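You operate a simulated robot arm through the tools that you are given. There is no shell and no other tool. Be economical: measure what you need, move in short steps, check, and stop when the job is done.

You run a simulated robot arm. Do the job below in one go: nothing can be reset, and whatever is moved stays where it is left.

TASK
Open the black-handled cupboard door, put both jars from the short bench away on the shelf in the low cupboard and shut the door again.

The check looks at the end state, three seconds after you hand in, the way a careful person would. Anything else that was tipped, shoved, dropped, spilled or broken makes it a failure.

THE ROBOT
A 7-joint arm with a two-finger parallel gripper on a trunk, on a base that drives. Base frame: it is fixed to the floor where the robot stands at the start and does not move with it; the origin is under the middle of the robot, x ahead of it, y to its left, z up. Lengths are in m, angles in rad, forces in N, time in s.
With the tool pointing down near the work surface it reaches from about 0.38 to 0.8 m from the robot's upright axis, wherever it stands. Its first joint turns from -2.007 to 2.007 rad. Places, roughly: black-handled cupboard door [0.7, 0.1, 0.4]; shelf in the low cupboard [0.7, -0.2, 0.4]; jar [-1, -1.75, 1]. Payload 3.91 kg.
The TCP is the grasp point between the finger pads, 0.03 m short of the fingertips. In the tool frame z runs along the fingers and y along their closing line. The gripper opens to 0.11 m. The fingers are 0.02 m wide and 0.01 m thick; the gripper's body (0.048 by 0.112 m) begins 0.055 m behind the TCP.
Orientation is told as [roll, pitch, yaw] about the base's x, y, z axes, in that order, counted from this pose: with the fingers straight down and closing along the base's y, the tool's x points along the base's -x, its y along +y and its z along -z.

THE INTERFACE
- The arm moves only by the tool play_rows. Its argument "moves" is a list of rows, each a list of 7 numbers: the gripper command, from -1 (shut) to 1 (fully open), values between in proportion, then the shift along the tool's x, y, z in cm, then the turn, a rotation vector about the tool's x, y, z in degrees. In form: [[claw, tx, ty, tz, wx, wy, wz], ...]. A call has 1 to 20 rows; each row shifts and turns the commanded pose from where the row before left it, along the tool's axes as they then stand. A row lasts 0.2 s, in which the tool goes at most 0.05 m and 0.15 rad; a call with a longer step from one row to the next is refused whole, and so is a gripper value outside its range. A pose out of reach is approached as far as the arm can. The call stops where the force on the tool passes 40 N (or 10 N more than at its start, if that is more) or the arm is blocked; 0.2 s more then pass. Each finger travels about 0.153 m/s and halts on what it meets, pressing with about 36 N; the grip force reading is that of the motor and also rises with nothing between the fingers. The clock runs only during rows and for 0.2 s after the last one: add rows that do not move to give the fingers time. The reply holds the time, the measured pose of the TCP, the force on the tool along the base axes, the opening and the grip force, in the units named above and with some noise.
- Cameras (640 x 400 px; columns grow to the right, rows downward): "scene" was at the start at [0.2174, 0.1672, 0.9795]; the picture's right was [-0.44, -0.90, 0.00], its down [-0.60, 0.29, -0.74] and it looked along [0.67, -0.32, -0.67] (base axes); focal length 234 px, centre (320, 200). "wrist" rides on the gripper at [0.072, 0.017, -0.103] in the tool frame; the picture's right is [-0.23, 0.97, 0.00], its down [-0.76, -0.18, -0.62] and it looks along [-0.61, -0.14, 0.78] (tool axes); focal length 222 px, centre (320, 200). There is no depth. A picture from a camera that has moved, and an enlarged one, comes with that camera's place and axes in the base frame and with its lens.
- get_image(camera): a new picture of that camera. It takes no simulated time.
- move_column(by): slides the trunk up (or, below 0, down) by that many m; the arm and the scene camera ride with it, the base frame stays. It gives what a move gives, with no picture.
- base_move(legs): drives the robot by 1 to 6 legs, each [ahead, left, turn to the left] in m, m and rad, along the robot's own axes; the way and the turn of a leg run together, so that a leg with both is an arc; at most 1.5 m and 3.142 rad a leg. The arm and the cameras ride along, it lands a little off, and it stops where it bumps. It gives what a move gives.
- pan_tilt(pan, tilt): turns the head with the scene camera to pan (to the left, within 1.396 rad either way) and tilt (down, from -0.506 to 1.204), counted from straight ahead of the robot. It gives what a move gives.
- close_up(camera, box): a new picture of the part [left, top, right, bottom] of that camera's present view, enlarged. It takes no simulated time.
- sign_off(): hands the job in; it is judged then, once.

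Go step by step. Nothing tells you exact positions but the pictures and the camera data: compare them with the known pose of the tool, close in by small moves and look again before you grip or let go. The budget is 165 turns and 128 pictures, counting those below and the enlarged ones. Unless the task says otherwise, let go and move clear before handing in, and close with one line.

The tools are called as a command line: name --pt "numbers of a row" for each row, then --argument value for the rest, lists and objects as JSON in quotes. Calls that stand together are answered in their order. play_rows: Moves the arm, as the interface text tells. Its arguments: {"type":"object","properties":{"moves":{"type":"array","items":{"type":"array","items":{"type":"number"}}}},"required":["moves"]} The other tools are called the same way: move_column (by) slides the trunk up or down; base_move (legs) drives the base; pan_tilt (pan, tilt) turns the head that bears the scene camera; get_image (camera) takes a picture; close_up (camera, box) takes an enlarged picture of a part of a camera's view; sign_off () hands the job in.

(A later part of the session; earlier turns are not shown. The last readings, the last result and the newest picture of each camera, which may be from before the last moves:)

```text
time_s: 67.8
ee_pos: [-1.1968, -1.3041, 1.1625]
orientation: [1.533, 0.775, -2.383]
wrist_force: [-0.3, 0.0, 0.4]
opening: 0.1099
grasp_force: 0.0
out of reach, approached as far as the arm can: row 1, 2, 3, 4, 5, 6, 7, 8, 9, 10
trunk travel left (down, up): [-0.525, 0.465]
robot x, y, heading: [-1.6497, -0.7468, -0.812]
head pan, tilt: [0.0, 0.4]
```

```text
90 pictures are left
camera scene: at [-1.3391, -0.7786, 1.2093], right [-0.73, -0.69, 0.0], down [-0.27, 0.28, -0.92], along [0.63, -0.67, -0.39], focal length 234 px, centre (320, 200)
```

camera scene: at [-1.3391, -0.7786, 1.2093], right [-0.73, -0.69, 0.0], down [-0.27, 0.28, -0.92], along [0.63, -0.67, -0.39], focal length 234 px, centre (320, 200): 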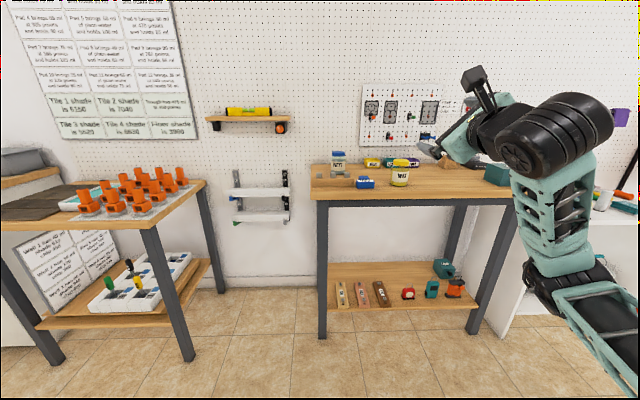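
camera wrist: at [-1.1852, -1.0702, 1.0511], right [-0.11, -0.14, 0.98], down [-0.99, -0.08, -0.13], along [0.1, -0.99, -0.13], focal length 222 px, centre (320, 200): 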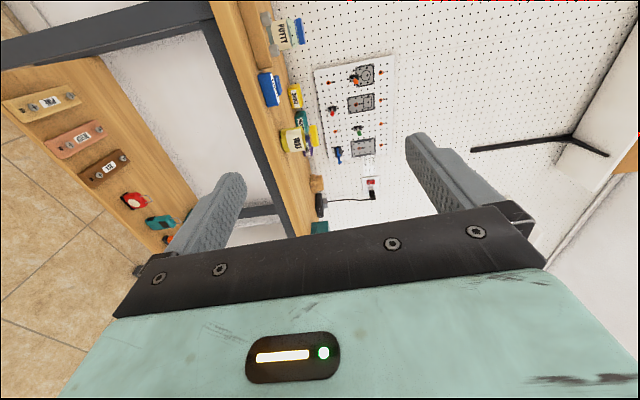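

The arm swung into an awkward low-elbow posture, so I'll undo this roll. Instead I'll grasp with the gripper tilted ~35–40° downward, which lifts the camera clear of the bench.

play_rows --pt "1 0 0 0 0 0 -8" --pt "1 0 0 0 0 0 -8" --pt "1 0 0 0 0 0 -8" --pt "1 0 0 0 0 0 -8" --pt "1 0 0 0 0 0 -8" --pt "1 0 0 0 0 0 -8" --pt "1 0 0 0 0 0 -8" --pt "1 0 0 0 0 0 -8" --pt "1 0 0 0 0 0 -8" --pt "1 0 0 0 0 0 -8" --pt "1 0 0 0 0 0 -8" --pt "1 0 0 0 0 0 -8"

get_image --camera "scene"

```text
time_s: 70.4
ee_pos: [-1.195, -1.3046, 1.1633]
orientation: [1.554, -0.888, -2.366]
wrist_force: [-0.1, 0.3, 0.1]
opening: 0.1102
grasp_force: 0.0
trunk travel left (down, up): [-0.525, 0.465]
robot x, y, heading: [-1.6544, -0.7461, -0.814]
head pan, tilt: [0.0, 0.4]
```

```text
89 pictures are left
camera scene: at [-1.339, -0.7787, 1.2092], right [-0.73, -0.69, 0.0], down [-0.27, 0.28, -0.92], along [0.63, -0.67, -0.39], focal length 234 px, centre (320, 200)
```

scene: 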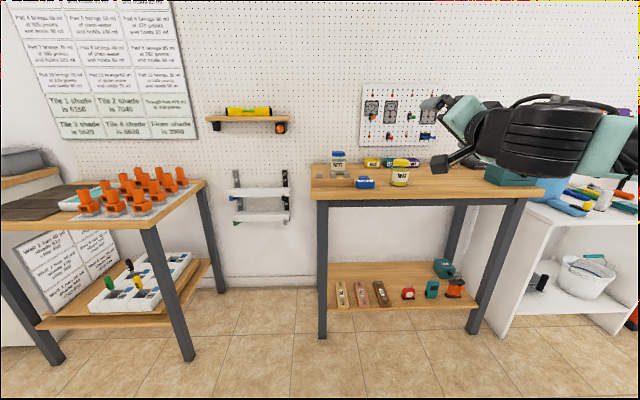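

Nearly back; I'll finish unrolling (39° left) and tilt the tool 38° downward.

play_rows --pt "1 0 0 0 0 0 -8" --pt "1 0 0 0 0 0 -8" --pt "1 0 0 0 0 0 -8" --pt "1 0 0 0 0 0 -8" --pt "1 0 0 0 0 0 -7" --pt "1 0 0 0 0 8 0" --pt "1 0 0 0 0 8 0" --pt "1 0 0 0 0 8 0" --pt "1 0 0 0 0 8 0" --pt "1 0 0 0 0 6 0"

get_image --camera "scene"

get_image --camera "wrist"

```text
time_s: 72.6
ee_pos: [-1.1953, -1.3035, 1.163]
orientation: [0.007, -0.897, -0.811]
wrist_force: [0.1, -0.8, 0.7]
opening: 0.1099
grasp_force: 0.2
trunk travel left (down, up): [-0.525, 0.465]
robot x, y, heading: [-1.6503, -0.7469, -0.816]
head pan, tilt: [0.0, 0.4]
```

```text
88 pictures are left
camera scene: at [-1.339, -0.7788, 1.2092], right [-0.73, -0.69, 0.0], down [-0.27, 0.28, -0.92], along [0.63, -0.67, -0.39], focal length 234 px, centre (320, 200)
```

scene: 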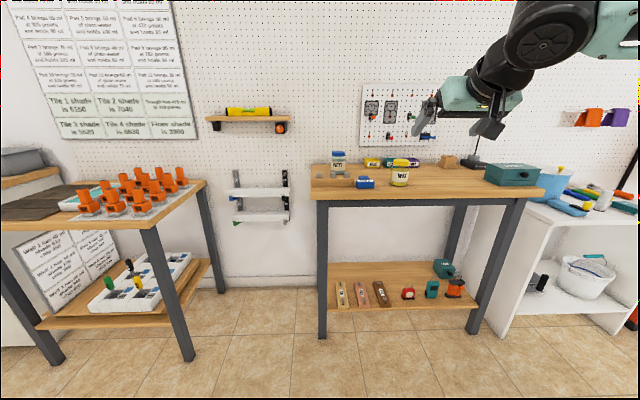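

```text
87 pictures are left
camera wrist: at [-1.2706, -1.2012, 1.1719], right [0.8, 0.57, 0.18], down [-0.14, -0.12, 0.98], along [0.58, -0.81, -0.01], focal length 222 px, centre (320, 200)
```

wrist: 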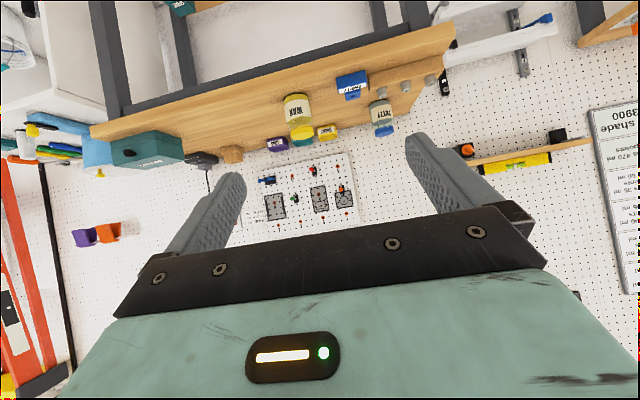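

The tool is now level-rolled, tilted ~39° below horizontal, well above the bench. I'll drive forward 0.42 m and right 8 cm to line up with the WAX jar.

base_move --legs '[[0.4, -0.08, 0]]'

pan_tilt --pan 0 --tilt 0.6

get_image --camera "scene"

get_image --camera "wrist"

```text
time_s: 75.1
ee_pos: [-0.9894, -1.6466, 1.1624]
orientation: [0.006, -0.9, -0.815]
wrist_force: [0.3, -0.1, 0.2]
opening: 0.1097
grasp_force: 0.0
trunk travel left (down, up): [-0.525, 0.465]
robot x, y, heading: [-1.442, -1.0913, -0.824]
head pan, tilt: [0.0, 0.4]
```

```text
time_s: 75.9
ee_pos: [-0.9892, -1.6479, 1.1644]
orientation: [0.007, -0.899, -0.817]
wrist_force: [0.2, 0.1, -0.2]
opening: 0.1101
grasp_force: 0.1
trunk travel left (down, up): [-0.525, 0.465]
robot x, y, heading: [-1.4407, -1.0883, -0.822]
head pan, tilt: [0.0, 0.6]
```

```text
86 pictures are left
camera scene: at [-1.1327, -1.1187, 1.1911], right [-0.73, -0.68, 0.0], down [-0.38, 0.41, -0.83], along [0.56, -0.6, -0.56], focal length 234 px, centre (320, 200)
```

scene: 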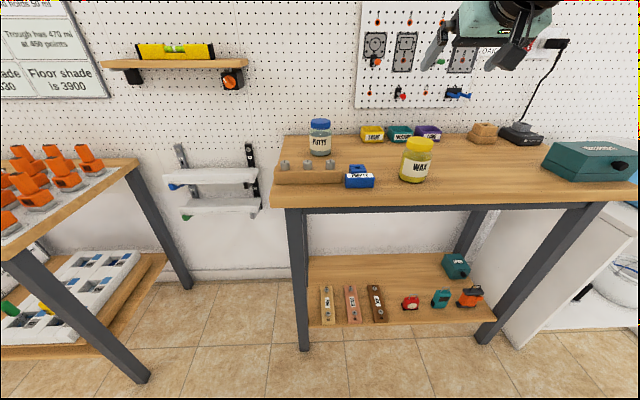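

```text
85 pictures are left
camera wrist: at [-1.0636, -1.5447, 1.1717], right [0.8, 0.57, 0.18], down [-0.14, -0.12, 0.98], along [0.58, -0.82, -0.01], focal length 222 px, centre (320, 200)
```

wrist: 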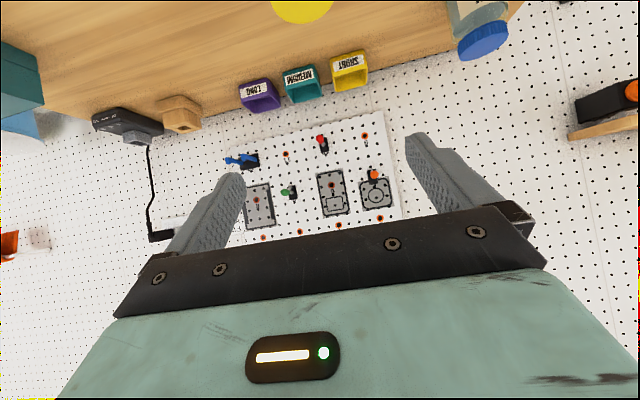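

close_up --camera "scene" --box '[270, 105, 450, 220]'

```text
3.48 times, centred on (360, 162) of scene
camera zoom: at [-1.1327, -1.1187, 1.1911], right [-0.73, -0.68, 0.0], down [-0.38, 0.41, -0.83], along [0.56, -0.6, -0.56], focal length 813 px, centre (181, 330)
```

zoom: 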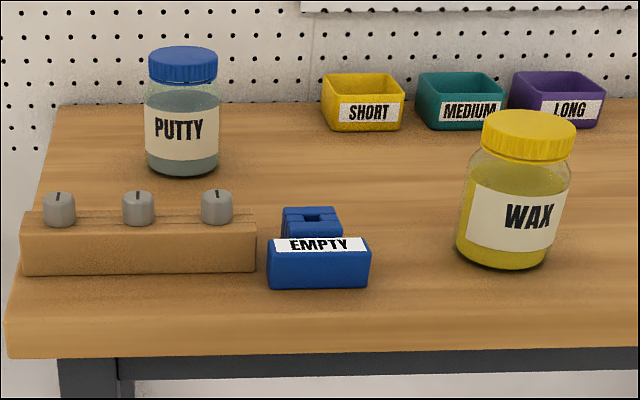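

WAX jar at (-0.933,-1.706), 8.5 cm wide, top z≈0.98. The tool is laterally aligned; I'll go 7 cm forward and 10 cm down, then check.

play_rows --pt "1 0.87 0 2.91 0 0 0" --pt "1 0.87 0 2.91 0 0 0" --pt "1 0.87 0 2.91 0 0 0" --pt "1 0.87 0 2.91 0 0 0" --pt "1 0 0 0 0 0 0"

get_image --camera "scene"

get_image --camera "wrist"

```text
time_s: 77.1
ee_pos: [-0.9417, -1.6975, 1.0631]
orientation: [0.007, -0.899, -0.817]
wrist_force: [0.3, 0.8, 0.6]
opening: 0.1099
grasp_force: 0.1
trunk travel left (down, up): [-0.525, 0.465]
robot x, y, heading: [-1.4416, -1.0864, -0.825]
head pan, tilt: [0.0, 0.6]
```

```text
83 pictures are left
camera scene: at [-1.1328, -1.1187, 1.191], right [-0.73, -0.68, 0.0], down [-0.39, 0.41, -0.83], along [0.56, -0.6, -0.56], focal length 234 px, centre (320, 200)
```

scene: 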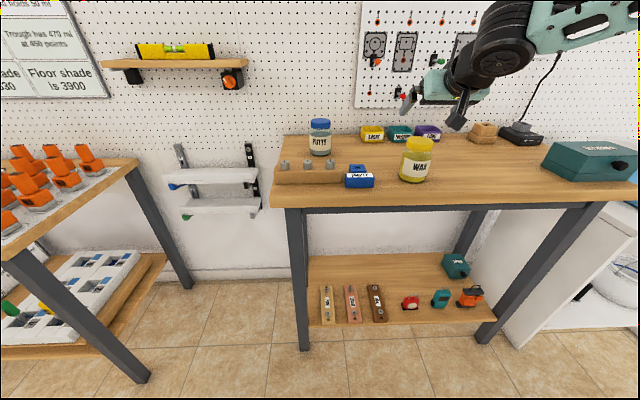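

```text
82 pictures are left
camera wrist: at [-1.0159, -1.5944, 1.0721], right [0.8, 0.57, 0.18], down [-0.14, -0.12, 0.98], along [0.58, -0.82, -0.01], focal length 222 px, centre (320, 200)
```

wrist: 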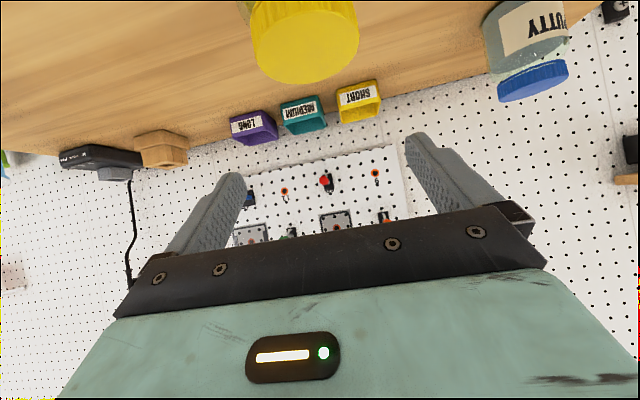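

Aligned to within a few millimetres. Descending part way, then looking.

play_rows --pt "1 2.1 0.2 1.5 0 0 0" --pt "1 2.1 0 1.5 0 0 0" --pt "1 1.6 0 1.2 0 0 0" --pt "1 0 0 0 0 0 0"

get_image --camera "wrist"

close_up --camera "scene" --box '[340, 80, 500, 200]'

```text
time_s: 78.1
ee_pos: [-0.9419, -1.6934, 0.9932]
orientation: [0.008, -0.899, -0.817]
wrist_force: [-0.4, 0.2, -0.5]
opening: 0.1101
grasp_force: 0.1
trunk travel left (down, up): [-0.525, 0.465]
robot x, y, heading: [-1.4411, -1.0863, -0.815]
head pan, tilt: [0.0, 0.6]
```

```text
81 pictures are left
camera wrist: at [-1.0158, -1.5899, 1.0011], right [0.8, 0.57, 0.18], down [-0.14, -0.12, 0.98], along [0.58, -0.82, -0.01], focal length 222 px, centre (320, 200)
```

wrist: 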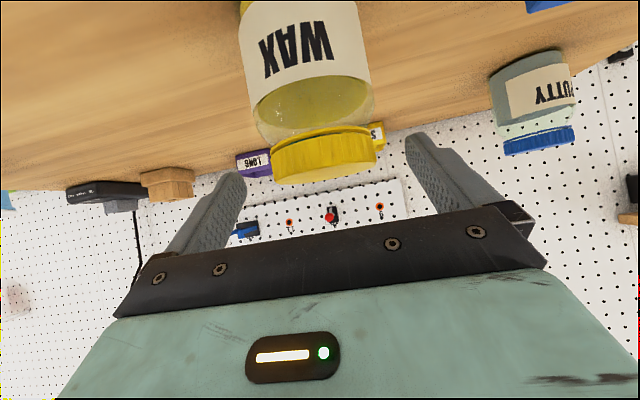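

```text
3.33 times, centred on (420, 140) of scene
camera zoom: at [-1.1328, -1.1186, 1.191], right [-0.73, -0.68, 0.0], down [-0.39, 0.41, -0.83], along [0.56, -0.6, -0.56], focal length 779 px, centre (-13, 400)
```

zoom: 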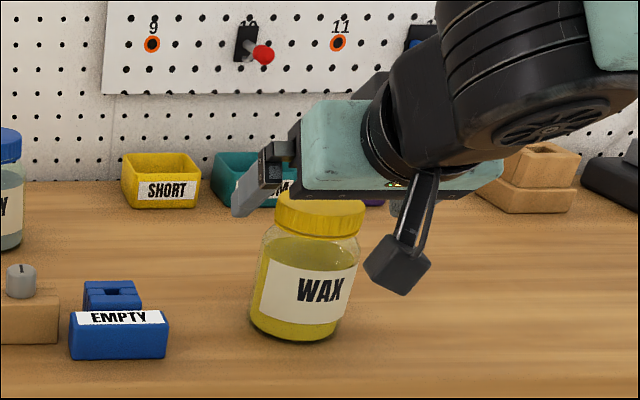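

Centred between the fingers. Going down the rest of the way.

play_rows --pt "1 1.64 0 1.3 0 0 0" --pt "1 1.64 0 1.3 0 0 0" --pt "1 1.64 0 1.2 0 0 0" --pt "1 0 0 0 0 0 0"

get_image --camera "wrist"

close_up --camera "scene" --box '[340, 80, 500, 200]'

```text
time_s: 79.1
ee_pos: [-0.9407, -1.6943, 0.9299]
orientation: [0.006, -0.9, -0.816]
wrist_force: [0.2, -0.2, 0.2]
opening: 0.1098
grasp_force: 0.1
trunk travel left (down, up): [-0.525, 0.465]
robot x, y, heading: [-1.442, -1.0853, -0.822]
head pan, tilt: [0.0, 0.6]
```

```text
79 pictures are left
camera wrist: at [-1.016, -1.5903, 0.9387], right [0.8, 0.57, 0.18], down [-0.14, -0.12, 0.98], along [0.58, -0.82, -0.01], focal length 222 px, centre (320, 200)
```

wrist: 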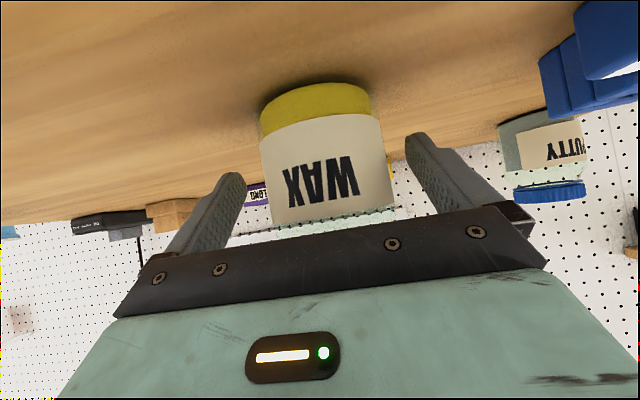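

```text
3.33 times, centred on (420, 140) of scene
camera zoom: at [-1.1328, -1.1186, 1.191], right [-0.73, -0.68, 0.0], down [-0.39, 0.41, -0.83], along [0.56, -0.6, -0.56], focal length 779 px, centre (-13, 400)
```

zoom: 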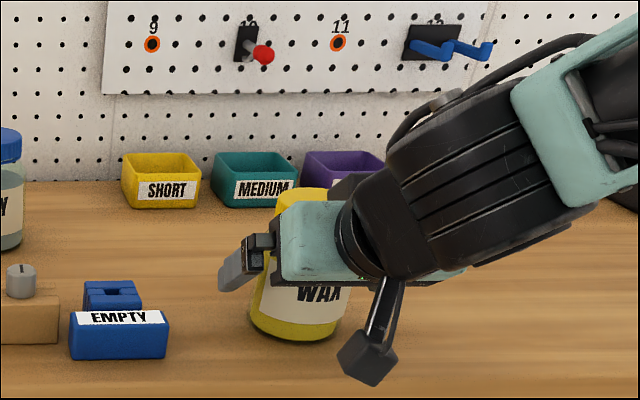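

The jar is between the fingers. Closing.

play_rows --pt "0.5 0 0 0 0 0 0" --pt "-1 0 0 0 0 0 0" --pt "-1 0 0 0 0 0 0" --pt "-1 0 0 0 0 0 0"

get_image --camera "wrist"

```text
time_s: 80.1
ee_pos: [-0.9418, -1.6935, 0.9315]
orientation: [0.007, -0.902, -0.817]
wrist_force: [0.1, 0.1, -0.5]
opening: 0.0713
grasp_force: 35.7
trunk travel left (down, up): [-0.525, 0.465]
robot x, y, heading: [-1.4411, -1.0869, -0.823]
head pan, tilt: [0.0, 0.6]
```

```text
77 pictures are left
camera wrist: at [-1.0161, -1.5904, 0.9388], right [0.8, 0.57, 0.18], down [-0.14, -0.12, 0.98], along [0.58, -0.82, -0.01], focal length 222 px, centre (320, 200)
```

wrist: 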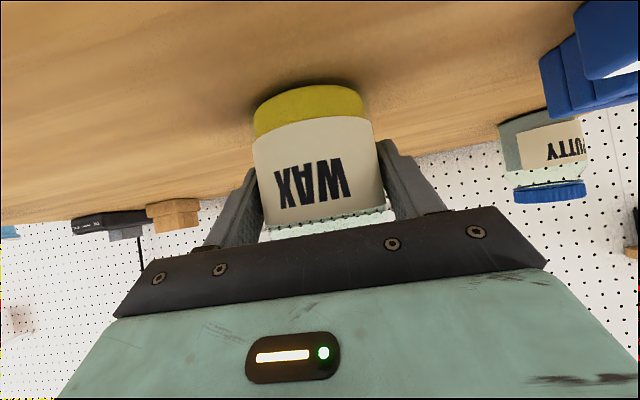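

Gripped at 7.1 cm. Lifting straight up with the trunk and checking.

move_column --by 0.15

get_image --camera "wrist"

get_image --camera "scene"

```text
time_s: 81.8
ee_pos: [-0.9415, -1.6922, 1.08]
orientation: [0.007, -0.897, -0.817]
wrist_force: [0.2, -0.3, -3.6]
opening: 0.071
grasp_force: 36.0
trunk travel left (down, up): [-0.675, 0.315]
robot x, y, heading: [-1.4407, -1.091, -0.814]
head pan, tilt: [0.0, 0.6]
```

```text
76 pictures are left
camera wrist: at [-1.016, -1.5905, 1.0887], right [0.8, 0.57, 0.18], down [-0.14, -0.12, 0.98], along [0.58, -0.82, -0.01], focal length 222 px, centre (320, 200)
```

wrist: 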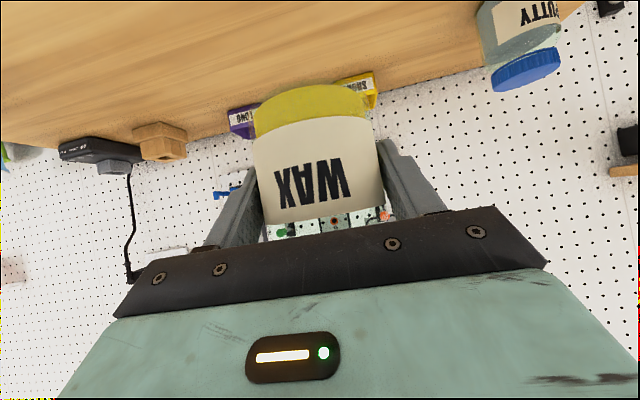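

```text
75 pictures are left
camera scene: at [-1.1327, -1.1187, 1.341], right [-0.73, -0.68, 0.0], down [-0.39, 0.41, -0.82], along [0.56, -0.6, -0.57], focal length 234 px, centre (320, 200)
```

scene: 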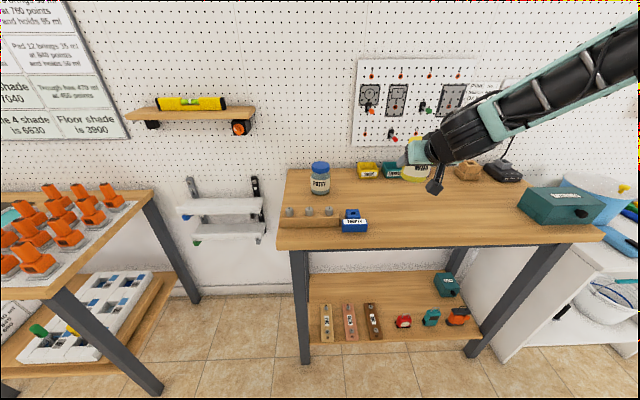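

WAX jar is firmly held and upright. Backing away from the bench and driving back up the aisle to the cupboard.

base_move --legs '[[-0.42, 0, 0], [0, 0, 1.6], [1.0, 0, 0], [1.0, 0, 0], [0, 0, -1.56]]'

pan_tilt --pan 0.15 --tilt 0.65

get_image --camera "scene"

get_image --camera "wrist"

```text
time_s: 101.6
ee_pos: [0.2245, 0.0114, 1.0801]
orientation: [0.007, -0.899, -0.789]
wrist_force: [-0.4, -0.4, -2.8]
opening: 0.0711
grasp_force: 35.9
trunk travel left (down, up): [-0.675, 0.315]
robot x, y, heading: [-0.2903, 0.6005, -0.789]
head pan, tilt: [0.0, 0.6]
```

```text
time_s: 102.3
ee_pos: [0.2247, 0.0116, 1.0801]
orientation: [0.008, -0.9, -0.787]
wrist_force: [0.5, 0.6, -1.9]
opening: 0.0712
grasp_force: 35.8
trunk travel left (down, up): [-0.675, 0.315]
robot x, y, heading: [-0.2885, 0.5998, -0.792]
head pan, tilt: [0.15, 0.649]
```

```text
74 pictures are left
camera scene: at [0.0254, 0.5915, 1.3367], right [-0.6, -0.8, 0.0], down [-0.48, 0.36, -0.8], along [0.64, -0.48, -0.6], focal length 234 px, centre (320, 200)
```

scene: 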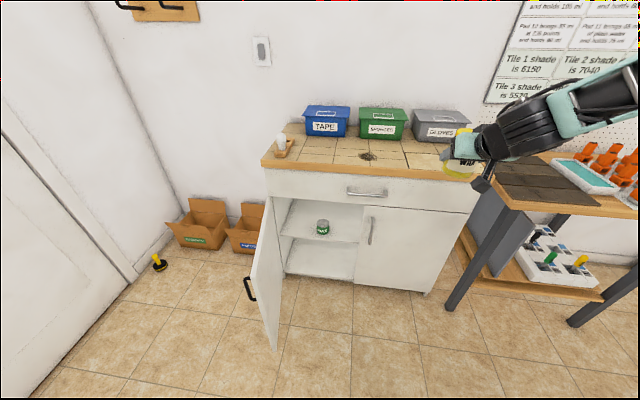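

```text
73 pictures are left
camera wrist: at [0.1476, 0.1123, 1.0887], right [0.79, 0.59, 0.18], down [-0.14, -0.12, 0.98], along [0.6, -0.8, -0.01], focal length 222 px, centre (320, 200)
```

wrist: 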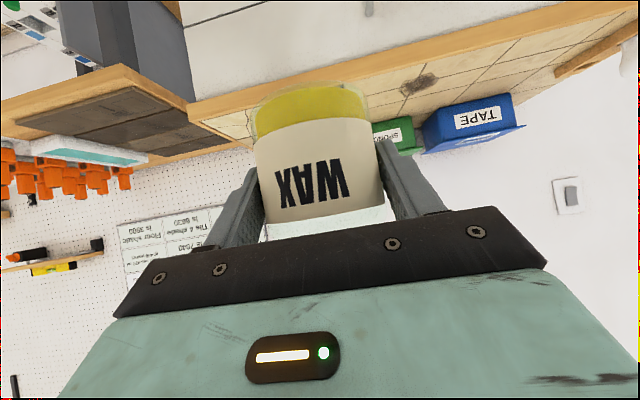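

Back in front of the cupboard with the jar. I'll lower the trunk by 0.6 m here (clear of door and handles) and shift the base left.

move_column --by -0.4

move_column --by -0.2

base_move --legs '[[0, 0.26, 0]]'

pan_tilt --pan 0.0 --tilt 0.5

get_image --camera "scene"

get_image --camera "wrist"

```text
time_s: 106.1
ee_pos: [0.2247, 0.0115, 0.6806]
orientation: [0.007, -0.899, -0.788]
wrist_force: [0.3, -0.9, -3.0]
opening: 0.0711
grasp_force: 36.3
trunk travel left (down, up): [-0.275, 0.715]
robot x, y, heading: [-0.2871, 0.601, -0.794]
head pan, tilt: [0.15, 0.649]
```

```text
time_s: 108.3
ee_pos: [0.2236, 0.0129, 0.4804]
orientation: [0.009, -0.898, -0.789]
wrist_force: [0.4, -0.1, -3.0]
opening: 0.0711
grasp_force: 36.1
trunk travel left (down, up): [-0.075, 0.915]
robot x, y, heading: [-0.2881, 0.6032, -0.795]
head pan, tilt: [0.15, 0.649]
```

```text
time_s: 110.2
ee_pos: [0.407, 0.1919, 0.481]
orientation: [0.007, -0.896, -0.789]
wrist_force: [0.2, 0.1, -2.6]
opening: 0.0711
grasp_force: 36.1
trunk travel left (down, up): [-0.075, 0.915]
robot x, y, heading: [-0.1066, 0.7812, -0.792]
head pan, tilt: [0.15, 0.649]
```

```text
time_s: 110.8
ee_pos: [0.4078, 0.1929, 0.4801]
orientation: [0.006, -0.897, -0.788]
wrist_force: [-0.6, 0.0, -2.8]
opening: 0.071
grasp_force: 36.6
trunk travel left (down, up): [-0.075, 0.915]
robot x, y, heading: [-0.1117, 0.7827, -0.791]
head pan, tilt: [0.0, 0.499]
```

```text
72 pictures are left
camera scene: at [0.2027, 0.7593, 0.75], right [-0.71, -0.7, 0.0], down [-0.34, 0.34, -0.88], along [0.62, -0.62, -0.48], focal length 234 px, centre (320, 200)
```

scene: 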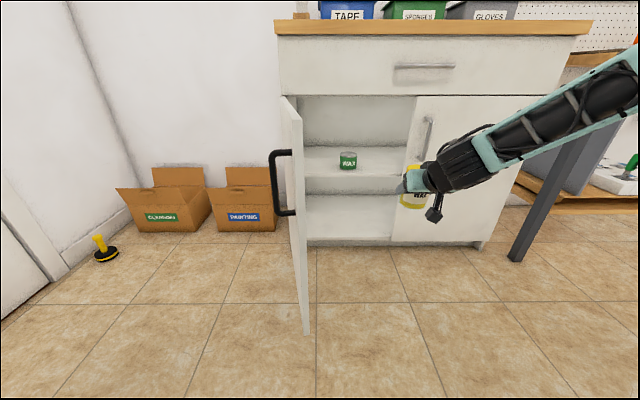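

```text
71 pictures are left
camera wrist: at [0.3308, 0.2929, 0.4886], right [0.79, 0.59, 0.18], down [-0.14, -0.12, 0.98], along [0.6, -0.8, -0.01], focal length 222 px, centre (320, 200)
```

wrist: 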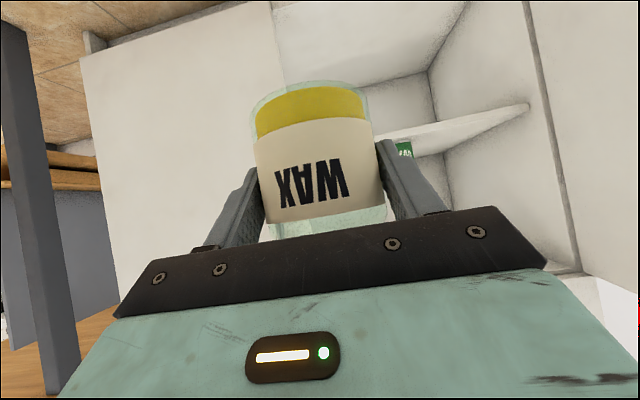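

TCP is lined up with the free slot between the right door's edge and the tin (a gap of ~17 cm). Driving forward part of the way at safe height and checking.

play_rows --pt "-1 0 0.6 0 0 0 0" --pt "-1 0 0 0 0 0 0"

base_move --legs '[[0.25, 0, 0]]'

get_image --camera "scene"

get_image --camera "wrist"

```text
time_s: 111.5
ee_pos: [0.4113, 0.1976, 0.4806]
orientation: [0.007, -0.899, -0.789]
wrist_force: [-0.3, -0.6, -2.3]
opening: 0.071
grasp_force: 35.7
trunk travel left (down, up): [-0.075, 0.915]
robot x, y, heading: [-0.108, 0.787, -0.794]
head pan, tilt: [0.0, 0.499]
```

```text
time_s: 113.3
ee_pos: [0.5875, 0.023, 0.4814]
orientation: [0.007, -0.898, -0.785]
wrist_force: [0.5, -0.6, -3.4]
opening: 0.0711
grasp_force: 36.1
trunk travel left (down, up): [-0.075, 0.915]
robot x, y, heading: [0.0703, 0.6048, -0.782]
head pan, tilt: [0.0, 0.499]
```

```text
70 pictures are left
camera scene: at [0.3766, 0.5855, 0.7501], right [-0.71, -0.71, 0.0], down [-0.34, 0.34, -0.88], along [0.62, -0.62, -0.48], focal length 234 px, centre (320, 200)
```

scene: 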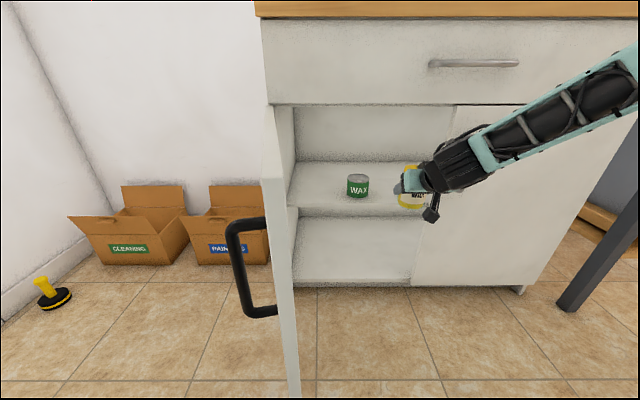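

```text
69 pictures are left
camera wrist: at [0.5113, 0.1243, 0.4888], right [0.78, 0.59, 0.18], down [-0.14, -0.12, 0.98], along [0.61, -0.8, -0.01], focal length 222 px, centre (320, 200)
```

wrist: 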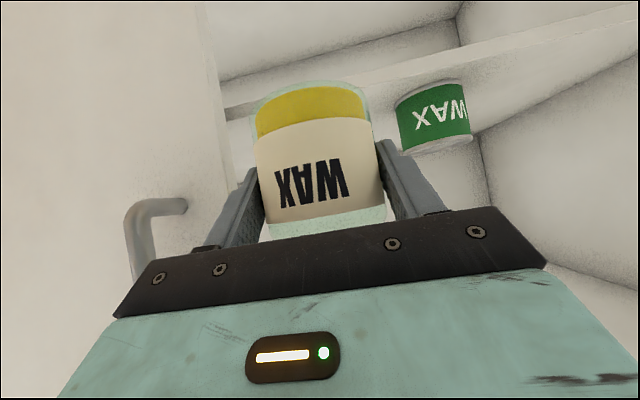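

Clear on both sides. To keep my base away from the open door, I'll shift the arm left 10 cm and the base right 10 cm before going further in.

play_rows --pt "-1 0 2.5 0 0 0 0" --pt "-1 0 2.5 0 0 0 0" --pt "-1 0 2.5 0 0 0 0" --pt "-1 0 2.5 0 0 0 0" --pt "-1 0 0 0 0 0 0"

base_move --legs '[[0, -0.1, 0]]'

get_image --camera "scene"

```text
time_s: 114.5
ee_pos: [0.6601, 0.0961, 0.4809]
orientation: [0.008, -0.898, -0.783]
wrist_force: [-0.1, 0.4, -2.5]
opening: 0.0712
grasp_force: 36.0
trunk travel left (down, up): [-0.075, 0.915]
robot x, y, heading: [0.0647, 0.605, -0.789]
head pan, tilt: [0.0, 0.499]
```

```text
time_s: 115.6
ee_pos: [0.5874, 0.0242, 0.4813]
orientation: [0.007, -0.898, -0.784]
wrist_force: [0.7, 0.4, -3.0]
opening: 0.0712
grasp_force: 36.0
trunk travel left (down, up): [-0.075, 0.915]
robot x, y, heading: [-0.0079, 0.5358, -0.788]
head pan, tilt: [0.0, 0.499]
```

```text
68 pictures are left
camera scene: at [0.3051, 0.5143, 0.7501], right [-0.71, -0.71, 0.0], down [-0.34, 0.34, -0.88], along [0.62, -0.62, -0.48], focal length 234 px, centre (320, 200)
```

scene: 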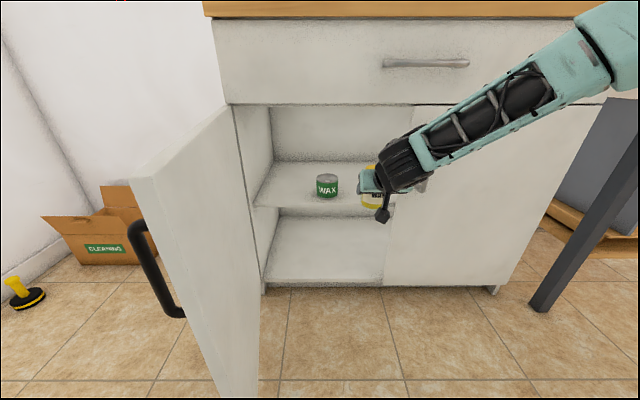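

Good. Driving forward 0.17 m into the slot.

base_move --legs '[[0.17, 0, 0]]'

get_image --camera "scene"

get_image --camera "wrist"

```text
time_s: 117.1
ee_pos: [0.7067, -0.0937, 0.4813]
orientation: [0.007, -0.899, -0.784]
wrist_force: [-0.3, -0.3, -2.9]
opening: 0.0711
grasp_force: 35.7
trunk travel left (down, up): [-0.075, 0.915]
robot x, y, heading: [0.1163, 0.4197, -0.785]
head pan, tilt: [0.0, 0.499]
```

```text
67 pictures are left
camera scene: at [0.4237, 0.3952, 0.7501], right [-0.71, -0.71, 0.0], down [-0.34, 0.34, -0.88], along [0.62, -0.62, -0.48], focal length 234 px, centre (320, 200)
```

scene: 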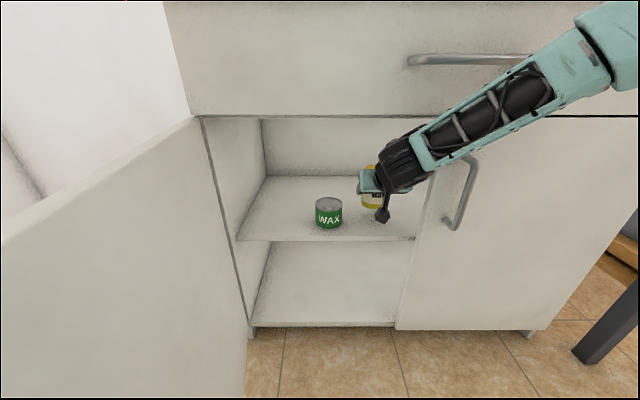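

```text
66 pictures are left
camera wrist: at [0.6288, 0.0063, 0.4894], right [0.78, 0.59, 0.18], down [-0.14, -0.12, 0.98], along [0.61, -0.8, -0.01], focal length 222 px, centre (320, 200)
```

wrist: 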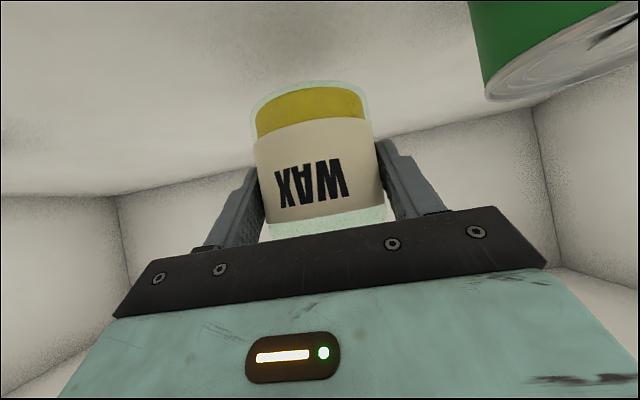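

Jar is inside, to the right of the tin. Moving 4 cm deeper, then lowering most of the way.

play_rows --pt "-1 -1.25 0 1.57 0 0 0" --pt "-1 -1.25 0 1.57 0 0 0" --pt "-1 1.37 0 1.09 0 0 0" --pt "-1 1.37 0 1.09 0 0 0" --pt "-1 0 0 0 0 0 0"

close_up --camera "scene" --box '[230, 120, 470, 270]'

get_image --camera "wrist"

```text
time_s: 118.3
ee_pos: [0.7346, -0.1225, 0.4456]
orientation: [0.006, -0.898, -0.782]
wrist_force: [0.2, -0.1, -3.4]
opening: 0.0711
grasp_force: 35.8
trunk travel left (down, up): [-0.075, 0.915]
robot x, y, heading: [0.1158, 0.4182, -0.787]
head pan, tilt: [0.0, 0.499]
```

```text
2.67 times, centred on (350, 195) of scene
camera zoom: at [0.4237, 0.3952, 0.7501], right [-0.71, -0.71, 0.0], down [-0.34, 0.34, -0.88], along [0.62, -0.62, -0.48], focal length 624 px, centre (240, 213)
```

zoom: 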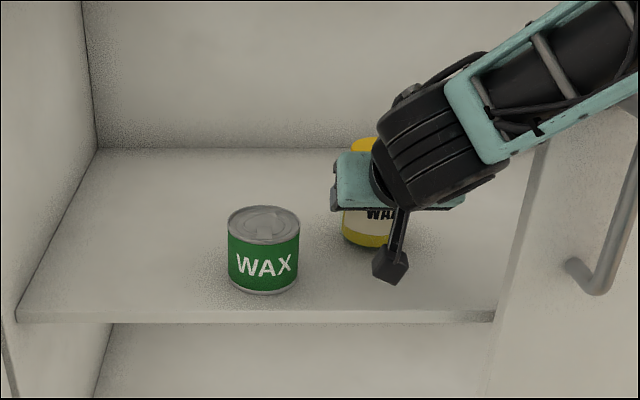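

```text
64 pictures are left
camera wrist: at [0.657, -0.0219, 0.4543], right [0.78, 0.59, 0.18], down [-0.14, -0.12, 0.98], along [0.61, -0.8, -0.01], focal length 222 px, centre (320, 200)
```

wrist: 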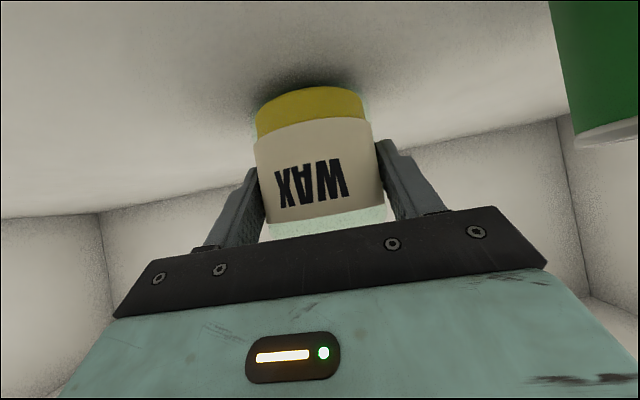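

Very close to the shelf. Lowering in small steps and watching the force.

play_rows --pt "-1 0.31 0 0.25 0 0 0" --pt "-1 0.31 0 0.25 0 0 0" --pt "-1 0.23 0 0.19 0 0 0" --pt "-1 0 0 0 0 0 0"

get_image --camera "wrist"

```text
time_s: 119.3
ee_pos: [0.7358, -0.123, 0.4407]
orientation: [0.006, -0.908, -0.781]
wrist_force: [1.1, 1.3, 33.0]
opening: 0.0711
grasp_force: 35.6
trunk travel left (down, up): [-0.075, 0.915]
robot x, y, heading: [0.1123, 0.4194, -0.789]
head pan, tilt: [0.0, 0.499]
```

```text
63 pictures are left
camera wrist: at [0.6584, -0.0223, 0.4473], right [0.78, 0.6, 0.18], down [-0.14, -0.11, 0.98], along [0.61, -0.8, 0.0], focal length 222 px, centre (320, 200)
```

wrist: 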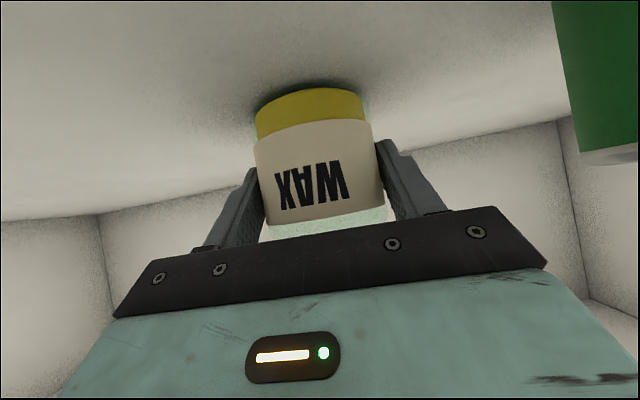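

The jar touches the shelf. I'll ease the pressure and release by opening.

play_rows --pt "-1 -0.42 0 -0.34 0 0 0" --pt "-1 0 0 0 0 0 0"

play_rows --pt "0.5 0 0 0 0 0 0" --pt "0.75 0 0 0 0 0 0" --pt "0.75 0 0 0 0 0 0"

get_image --camera "wrist"

```text
time_s: 119.9
ee_pos: [0.7364, -0.122, 0.4402]
orientation: [0.007, -0.897, -0.782]
wrist_force: [4.8, -2.7, 10.9]
opening: 0.0711
grasp_force: 36.1
trunk travel left (down, up): [-0.075, 0.915]
robot x, y, heading: [0.113, 0.4141, -0.788]
head pan, tilt: [0.0, 0.499]
```

```text
time_s: 120.7
ee_pos: [0.7348, -0.1223, 0.4413]
orientation: [0.007, -0.898, -0.782]
wrist_force: [-0.7, -0.9, 0.4]
opening: 0.0964
grasp_force: 0.0
trunk travel left (down, up): [-0.075, 0.915]
robot x, y, heading: [0.1146, 0.415, -0.786]
head pan, tilt: [0.0, 0.499]
```

```text
62 pictures are left
camera wrist: at [0.6574, -0.0217, 0.4489], right [0.78, 0.59, 0.18], down [-0.14, -0.12, 0.98], along [0.61, -0.8, -0.01], focal length 222 px, centre (320, 200)
```

wrist: 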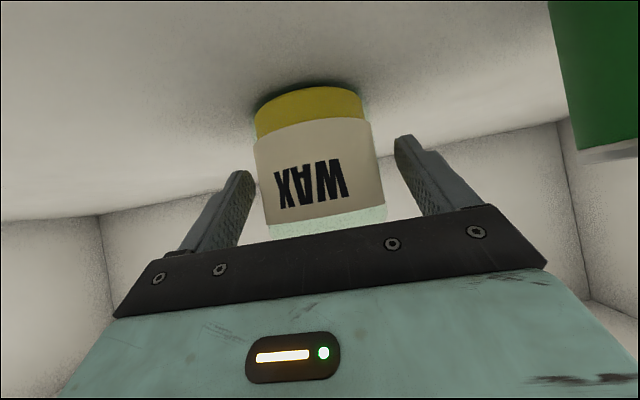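

The jar stands free. Withdrawing straight back.

play_rows --pt "0.75 1.87 0 -2.35 0 0 0" --pt "0.75 2.5 0 -3.13 0 0 0" --pt "0.75 2.5 0 -3.13 0 0 0" --pt "0.75 2.5 0 -3.13 0 0 0" --pt "0.75 0 0 0 0 0 0"

get_image --camera "wrist"

get_image --camera "scene"

```text
time_s: 121.9
ee_pos: [0.6287, -0.015, 0.439]
orientation: [0.008, -0.898, -0.783]
wrist_force: [0.5, 0.1, 0.2]
opening: 0.0965
grasp_force: 0.0
trunk travel left (down, up): [-0.075, 0.915]
robot x, y, heading: [0.1108, 0.416, -0.785]
head pan, tilt: [0.0, 0.499]
```

```text
61 pictures are left
camera wrist: at [0.5502, 0.0842, 0.4479], right [0.78, 0.59, 0.18], down [-0.14, -0.12, 0.98], along [0.61, -0.8, -0.01], focal length 222 px, centre (320, 200)
```

wrist: 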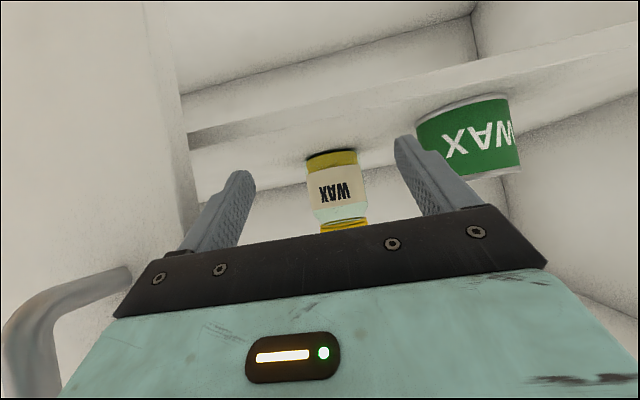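

```text
60 pictures are left
camera scene: at [0.4237, 0.3952, 0.7501], right [-0.71, -0.71, 0.0], down [-0.34, 0.34, -0.88], along [0.62, -0.62, -0.48], focal length 234 px, centre (320, 200)
```

scene: 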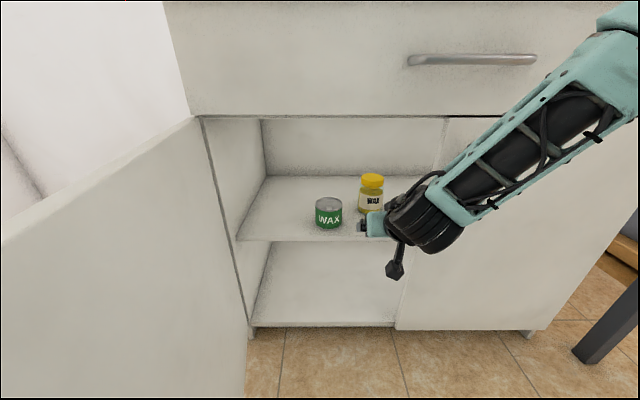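

WAX jar is in place next to the tin. I'll retract further and push the door a bit wider for the second jar.

play_rows --pt "-1 2.5 0 -3.13 0 0 0" --pt "-1 2.5 0 -3.13 0 0 0" --pt "-1 2.5 0 -3.13 0 0 0" --pt "-1 2.5 0 -3.13 0 0 0" --pt "-1 2.5 0 -3.13 0 0 0" --pt "-1 0 4 0 0 0 0" --pt "-1 0 4 0 0 0 0" --pt "-1 0 4 0 0 0 0" --pt "-1 0 4 0 0 0 0" --pt "-1 0 4 0 0 0 0" --pt "-1 0 3 0 0 0 0" --pt "-1 0 3 0 0 0 0" --pt "-1 0 3 0 0 0 0"

get_image --camera "scene"

```text
time_s: 124.7
ee_pos: [0.754, 0.3335, 0.4655]
orientation: [-0.003, -0.9, -0.792]
wrist_force: [-16.4, -4.1, 8.3]
opening: 0.0
grasp_force: 35.8
out of reach, approached as far as the arm can: row 3, 4, 5
trunk travel left (down, up): [-0.075, 0.915]
robot x, y, heading: [0.116, 0.4136, -0.787]
head pan, tilt: [0.0, 0.499]
stopped in row 13: the force on the tool passed its limit (the readings are from after the stop); the commanded pose is now the measured one
```

```text
59 pictures are left
camera scene: at [0.4228, 0.3949, 0.7504], right [-0.71, -0.71, 0.0], down [-0.34, 0.34, -0.88], along [0.62, -0.62, -0.48], focal length 234 px, centre (320, 200)
```

scene: 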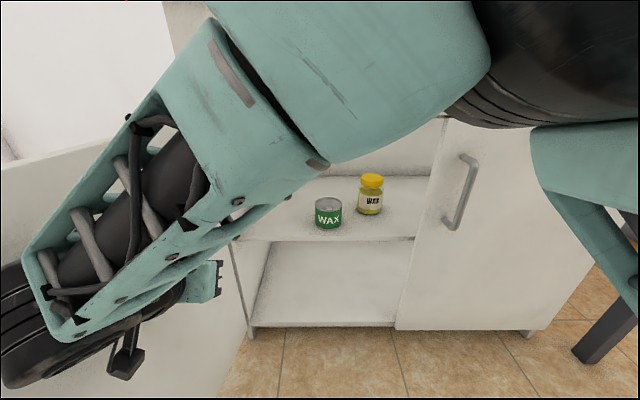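

The door is well beyond 90° now. Retracting the arm to the right and backing off.

play_rows --pt "-1 0 -3 0 0 0 0" --pt "-1 0 -4 0 0 0 0" --pt "-1 0 -4 0 0 0 0" --pt "-1 0 -4 0 0 0 0" --pt "-1 0 -4 0 0 0 0" --pt "-1 0 -4 0 0 0 0" --pt "-1 0 -4 0 0 0 0" --pt "-1 0 -4 0 0 0 0" --pt "-1 0 -4 0 0 0 0"

base_move --legs '[[-0.45, 0, 0]]'

get_image --camera "scene"

```text
time_s: 126.7
ee_pos: [0.5527, 0.0983, 0.4843]
orientation: [-0.007, -0.899, -0.788]
wrist_force: [-0.1, -0.3, 0.7]
opening: 0.0002
grasp_force: 35.5
out of reach, approached as far as the arm can: row 8, 9
trunk travel left (down, up): [-0.075, 0.915]
robot x, y, heading: [0.1138, 0.4122, -0.787]
head pan, tilt: [0.0, 0.499]
```

```text
time_s: 129.4
ee_pos: [0.2354, 0.4155, 0.4843]
orientation: [-0.007, -0.899, -0.788]
wrist_force: [-0.4, 0.1, 0.3]
opening: 0.0
grasp_force: 36.1
trunk travel left (down, up): [-0.075, 0.915]
robot x, y, heading: [-0.2073, 0.7346, -0.787]
head pan, tilt: [0.0, 0.499]
```

```text
58 pictures are left
camera scene: at [0.1064, 0.7134, 0.7501], right [-0.71, -0.71, 0.0], down [-0.34, 0.34, -0.88], along [0.62, -0.62, -0.48], focal length 234 px, centre (320, 200)
```

scene: 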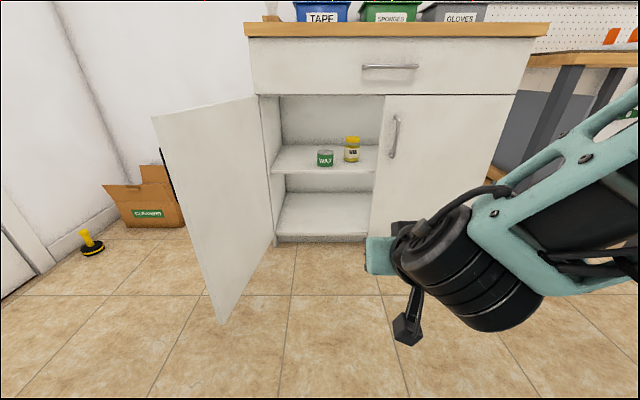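

Door wide open, WAX jar in place. Raising the trunk for the trip to the PUTTY jar.

move_column --by 0.4

move_column --by 0.28

play_rows --pt "1 -2.5 -2.5 3.13 0 0 0" --pt "1 -2.5 -2.5 3.13 0 0 0" --pt "1 -2.5 -2.5 3.13 0 0 0" --pt "1 -2.5 -1 3.13 0 0 0" --pt "1 0 0 0 0 0 0"

base_move --legs '[[0, 0, -1.57], [1.0, 0, 0], [0.97, 0, 0], [0, 0, 1.57]]'

pan_tilt --pan 0 --tilt 0.5

get_image --camera "scene"

```text
time_s: 133.2
ee_pos: [0.2359, 0.417, 0.8843]
orientation: [-0.007, -0.896, -0.786]
wrist_force: [1.1, 0.8, 0.3]
opening: 0.0
grasp_force: 35.9
trunk travel left (down, up): [-0.475, 0.515]
robot x, y, heading: [-0.2031, 0.7331, -0.787]
head pan, tilt: [0.0, 0.499]
```

```text
time_s: 136.1
ee_pos: [0.2354, 0.4157, 1.164]
orientation: [-0.007, -0.898, -0.787]
wrist_force: [-0.2, -0.4, 0.2]
opening: 0.0
grasp_force: 35.9
trunk travel left (down, up): [-0.755, 0.235]
robot x, y, heading: [-0.2026, 0.7378, -0.787]
head pan, tilt: [0.0, 0.499]
```

```text
time_s: 137.3
ee_pos: [0.2879, 0.2409, 1.1634]
orientation: [-0.005, -0.898, -0.786]
wrist_force: [0.8, -0.3, -0.8]
opening: 0.1101
grasp_force: 0.1
trunk travel left (down, up): [-0.755, 0.235]
robot x, y, heading: [-0.2041, 0.7371, -0.788]
head pan, tilt: [0.0, 0.499]
```

```text
time_s: 154.8
ee_pos: [-1.1176, -1.123, 1.1632]
orientation: [-0.008, -0.896, -0.777]
wrist_force: [-0.4, -0.6, 0.3]
opening: 0.1099
grasp_force: 0.1
trunk travel left (down, up): [-0.755, 0.235]
robot x, y, heading: [-1.6159, -0.6361, -0.774]
head pan, tilt: [0.0, 0.499]
```

```text
time_s: 155.4
ee_pos: [-1.1173, -1.1249, 1.1629]
orientation: [-0.006, -0.897, -0.778]
wrist_force: [-0.6, -0.2, 0.1]
opening: 0.1099
grasp_force: 0.0
trunk travel left (down, up): [-0.755, 0.235]
robot x, y, heading: [-1.6194, -0.636, -0.779]
head pan, tilt: [0.0, 0.499]
```

```text
57 pictures are left
camera scene: at [-1.3047, -0.6552, 1.4301], right [-0.7, -0.71, 0.0], down [-0.34, 0.34, -0.88], along [0.63, -0.62, -0.48], focal length 234 px, centre (320, 200)
```

scene: 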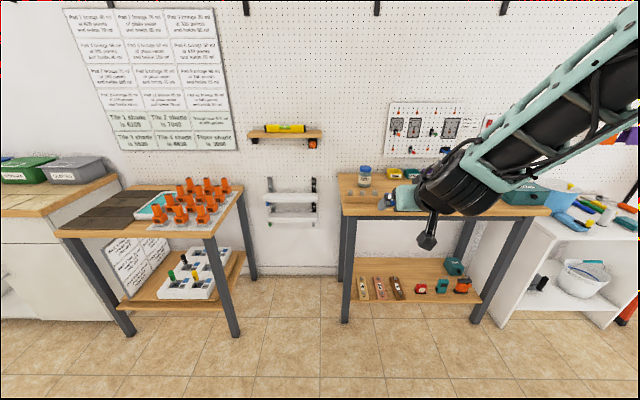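

PUTTY at about (-0.64,-1.65). Driving forward 0.58 m, slightly right, at a height above everything on the bench.

base_move --legs '[[0.57, -0.03, 0]]'

pan_tilt --pan 0.1 --tilt 0.85

get_image --camera "scene"

get_image --camera "wrist"

```text
time_s: 158.7
ee_pos: [-0.7295, -1.5459, 1.1631]
orientation: [-0.005, -0.897, -0.775]
wrist_force: [-0.1, 0.1, 0.6]
opening: 0.11
grasp_force: 0.0
trunk travel left (down, up): [-0.755, 0.235]
robot x, y, heading: [-1.2288, -1.0603, -0.771]
head pan, tilt: [0.0, 0.499]
```

```text
time_s: 159.5
ee_pos: [-0.7316, -1.5469, 1.1628]
orientation: [-0.006, -0.897, -0.774]
wrist_force: [-0.1, -0.4, -0.5]
opening: 0.1099
grasp_force: 0.0
trunk travel left (down, up): [-0.755, 0.235]
robot x, y, heading: [-1.2293, -1.0596, -0.773]
head pan, tilt: [0.099, 0.85]
```

```text
56 pictures are left
camera scene: at [-0.9214, -1.0628, 1.4002], right [-0.62, -0.78, 0.0], down [-0.59, 0.47, -0.66], along [0.52, -0.41, -0.75], focal length 234 px, centre (320, 200)
```

scene: 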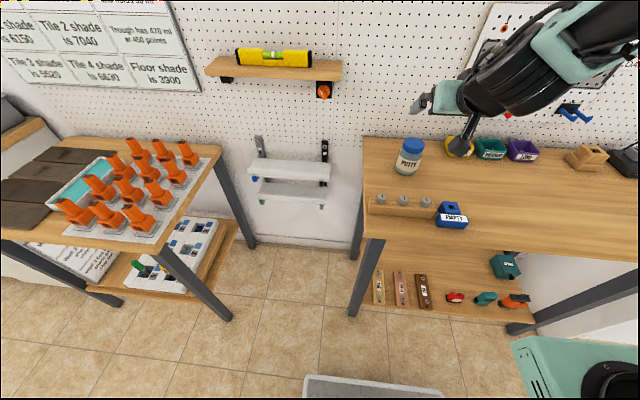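

```text
55 pictures are left
camera wrist: at [-0.8079, -1.4458, 1.1713], right [0.79, 0.59, 0.17], down [-0.13, -0.11, 0.98], along [0.6, -0.8, -0.01], focal length 222 px, centre (320, 200)
```

wrist: 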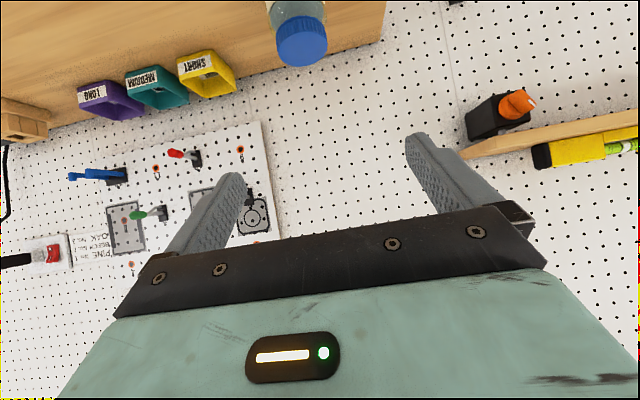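

close_up --camera "scene" --box '[350, 120, 480, 240]'

close_up --camera "wrist" --box '[220, 0, 380, 100]'

```text
3.33 times, centred on (415, 180) of scene
camera zoom: at [-0.9214, -1.0628, 1.4002], right [-0.62, -0.78, 0.0], down [-0.59, 0.47, -0.66], along [0.52, -0.41, -0.75], focal length 779 px, centre (3, 267)
```

zoom: 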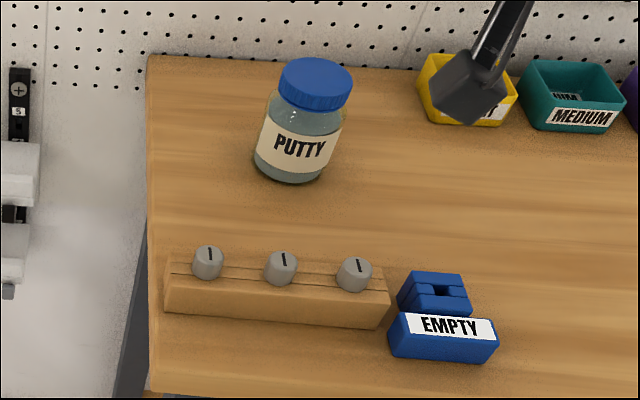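

```text
4.00 times, centred on (300, 50) of wrist
camera zoom: at [-0.8079, -1.4458, 1.1713], right [0.79, 0.59, 0.17], down [-0.13, -0.11, 0.98], along [0.6, -0.8, -0.01], focal length 888 px, centre (400, 800)
```

zoom: 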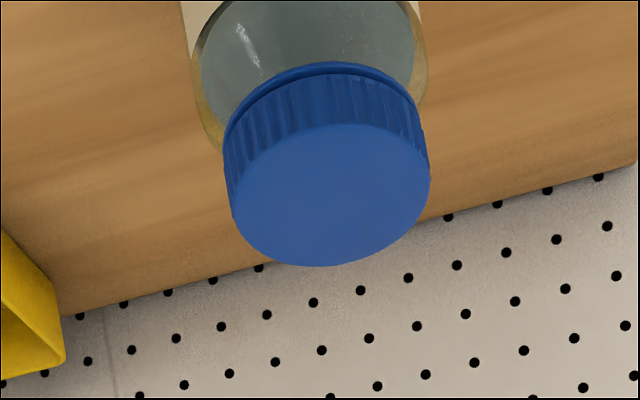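

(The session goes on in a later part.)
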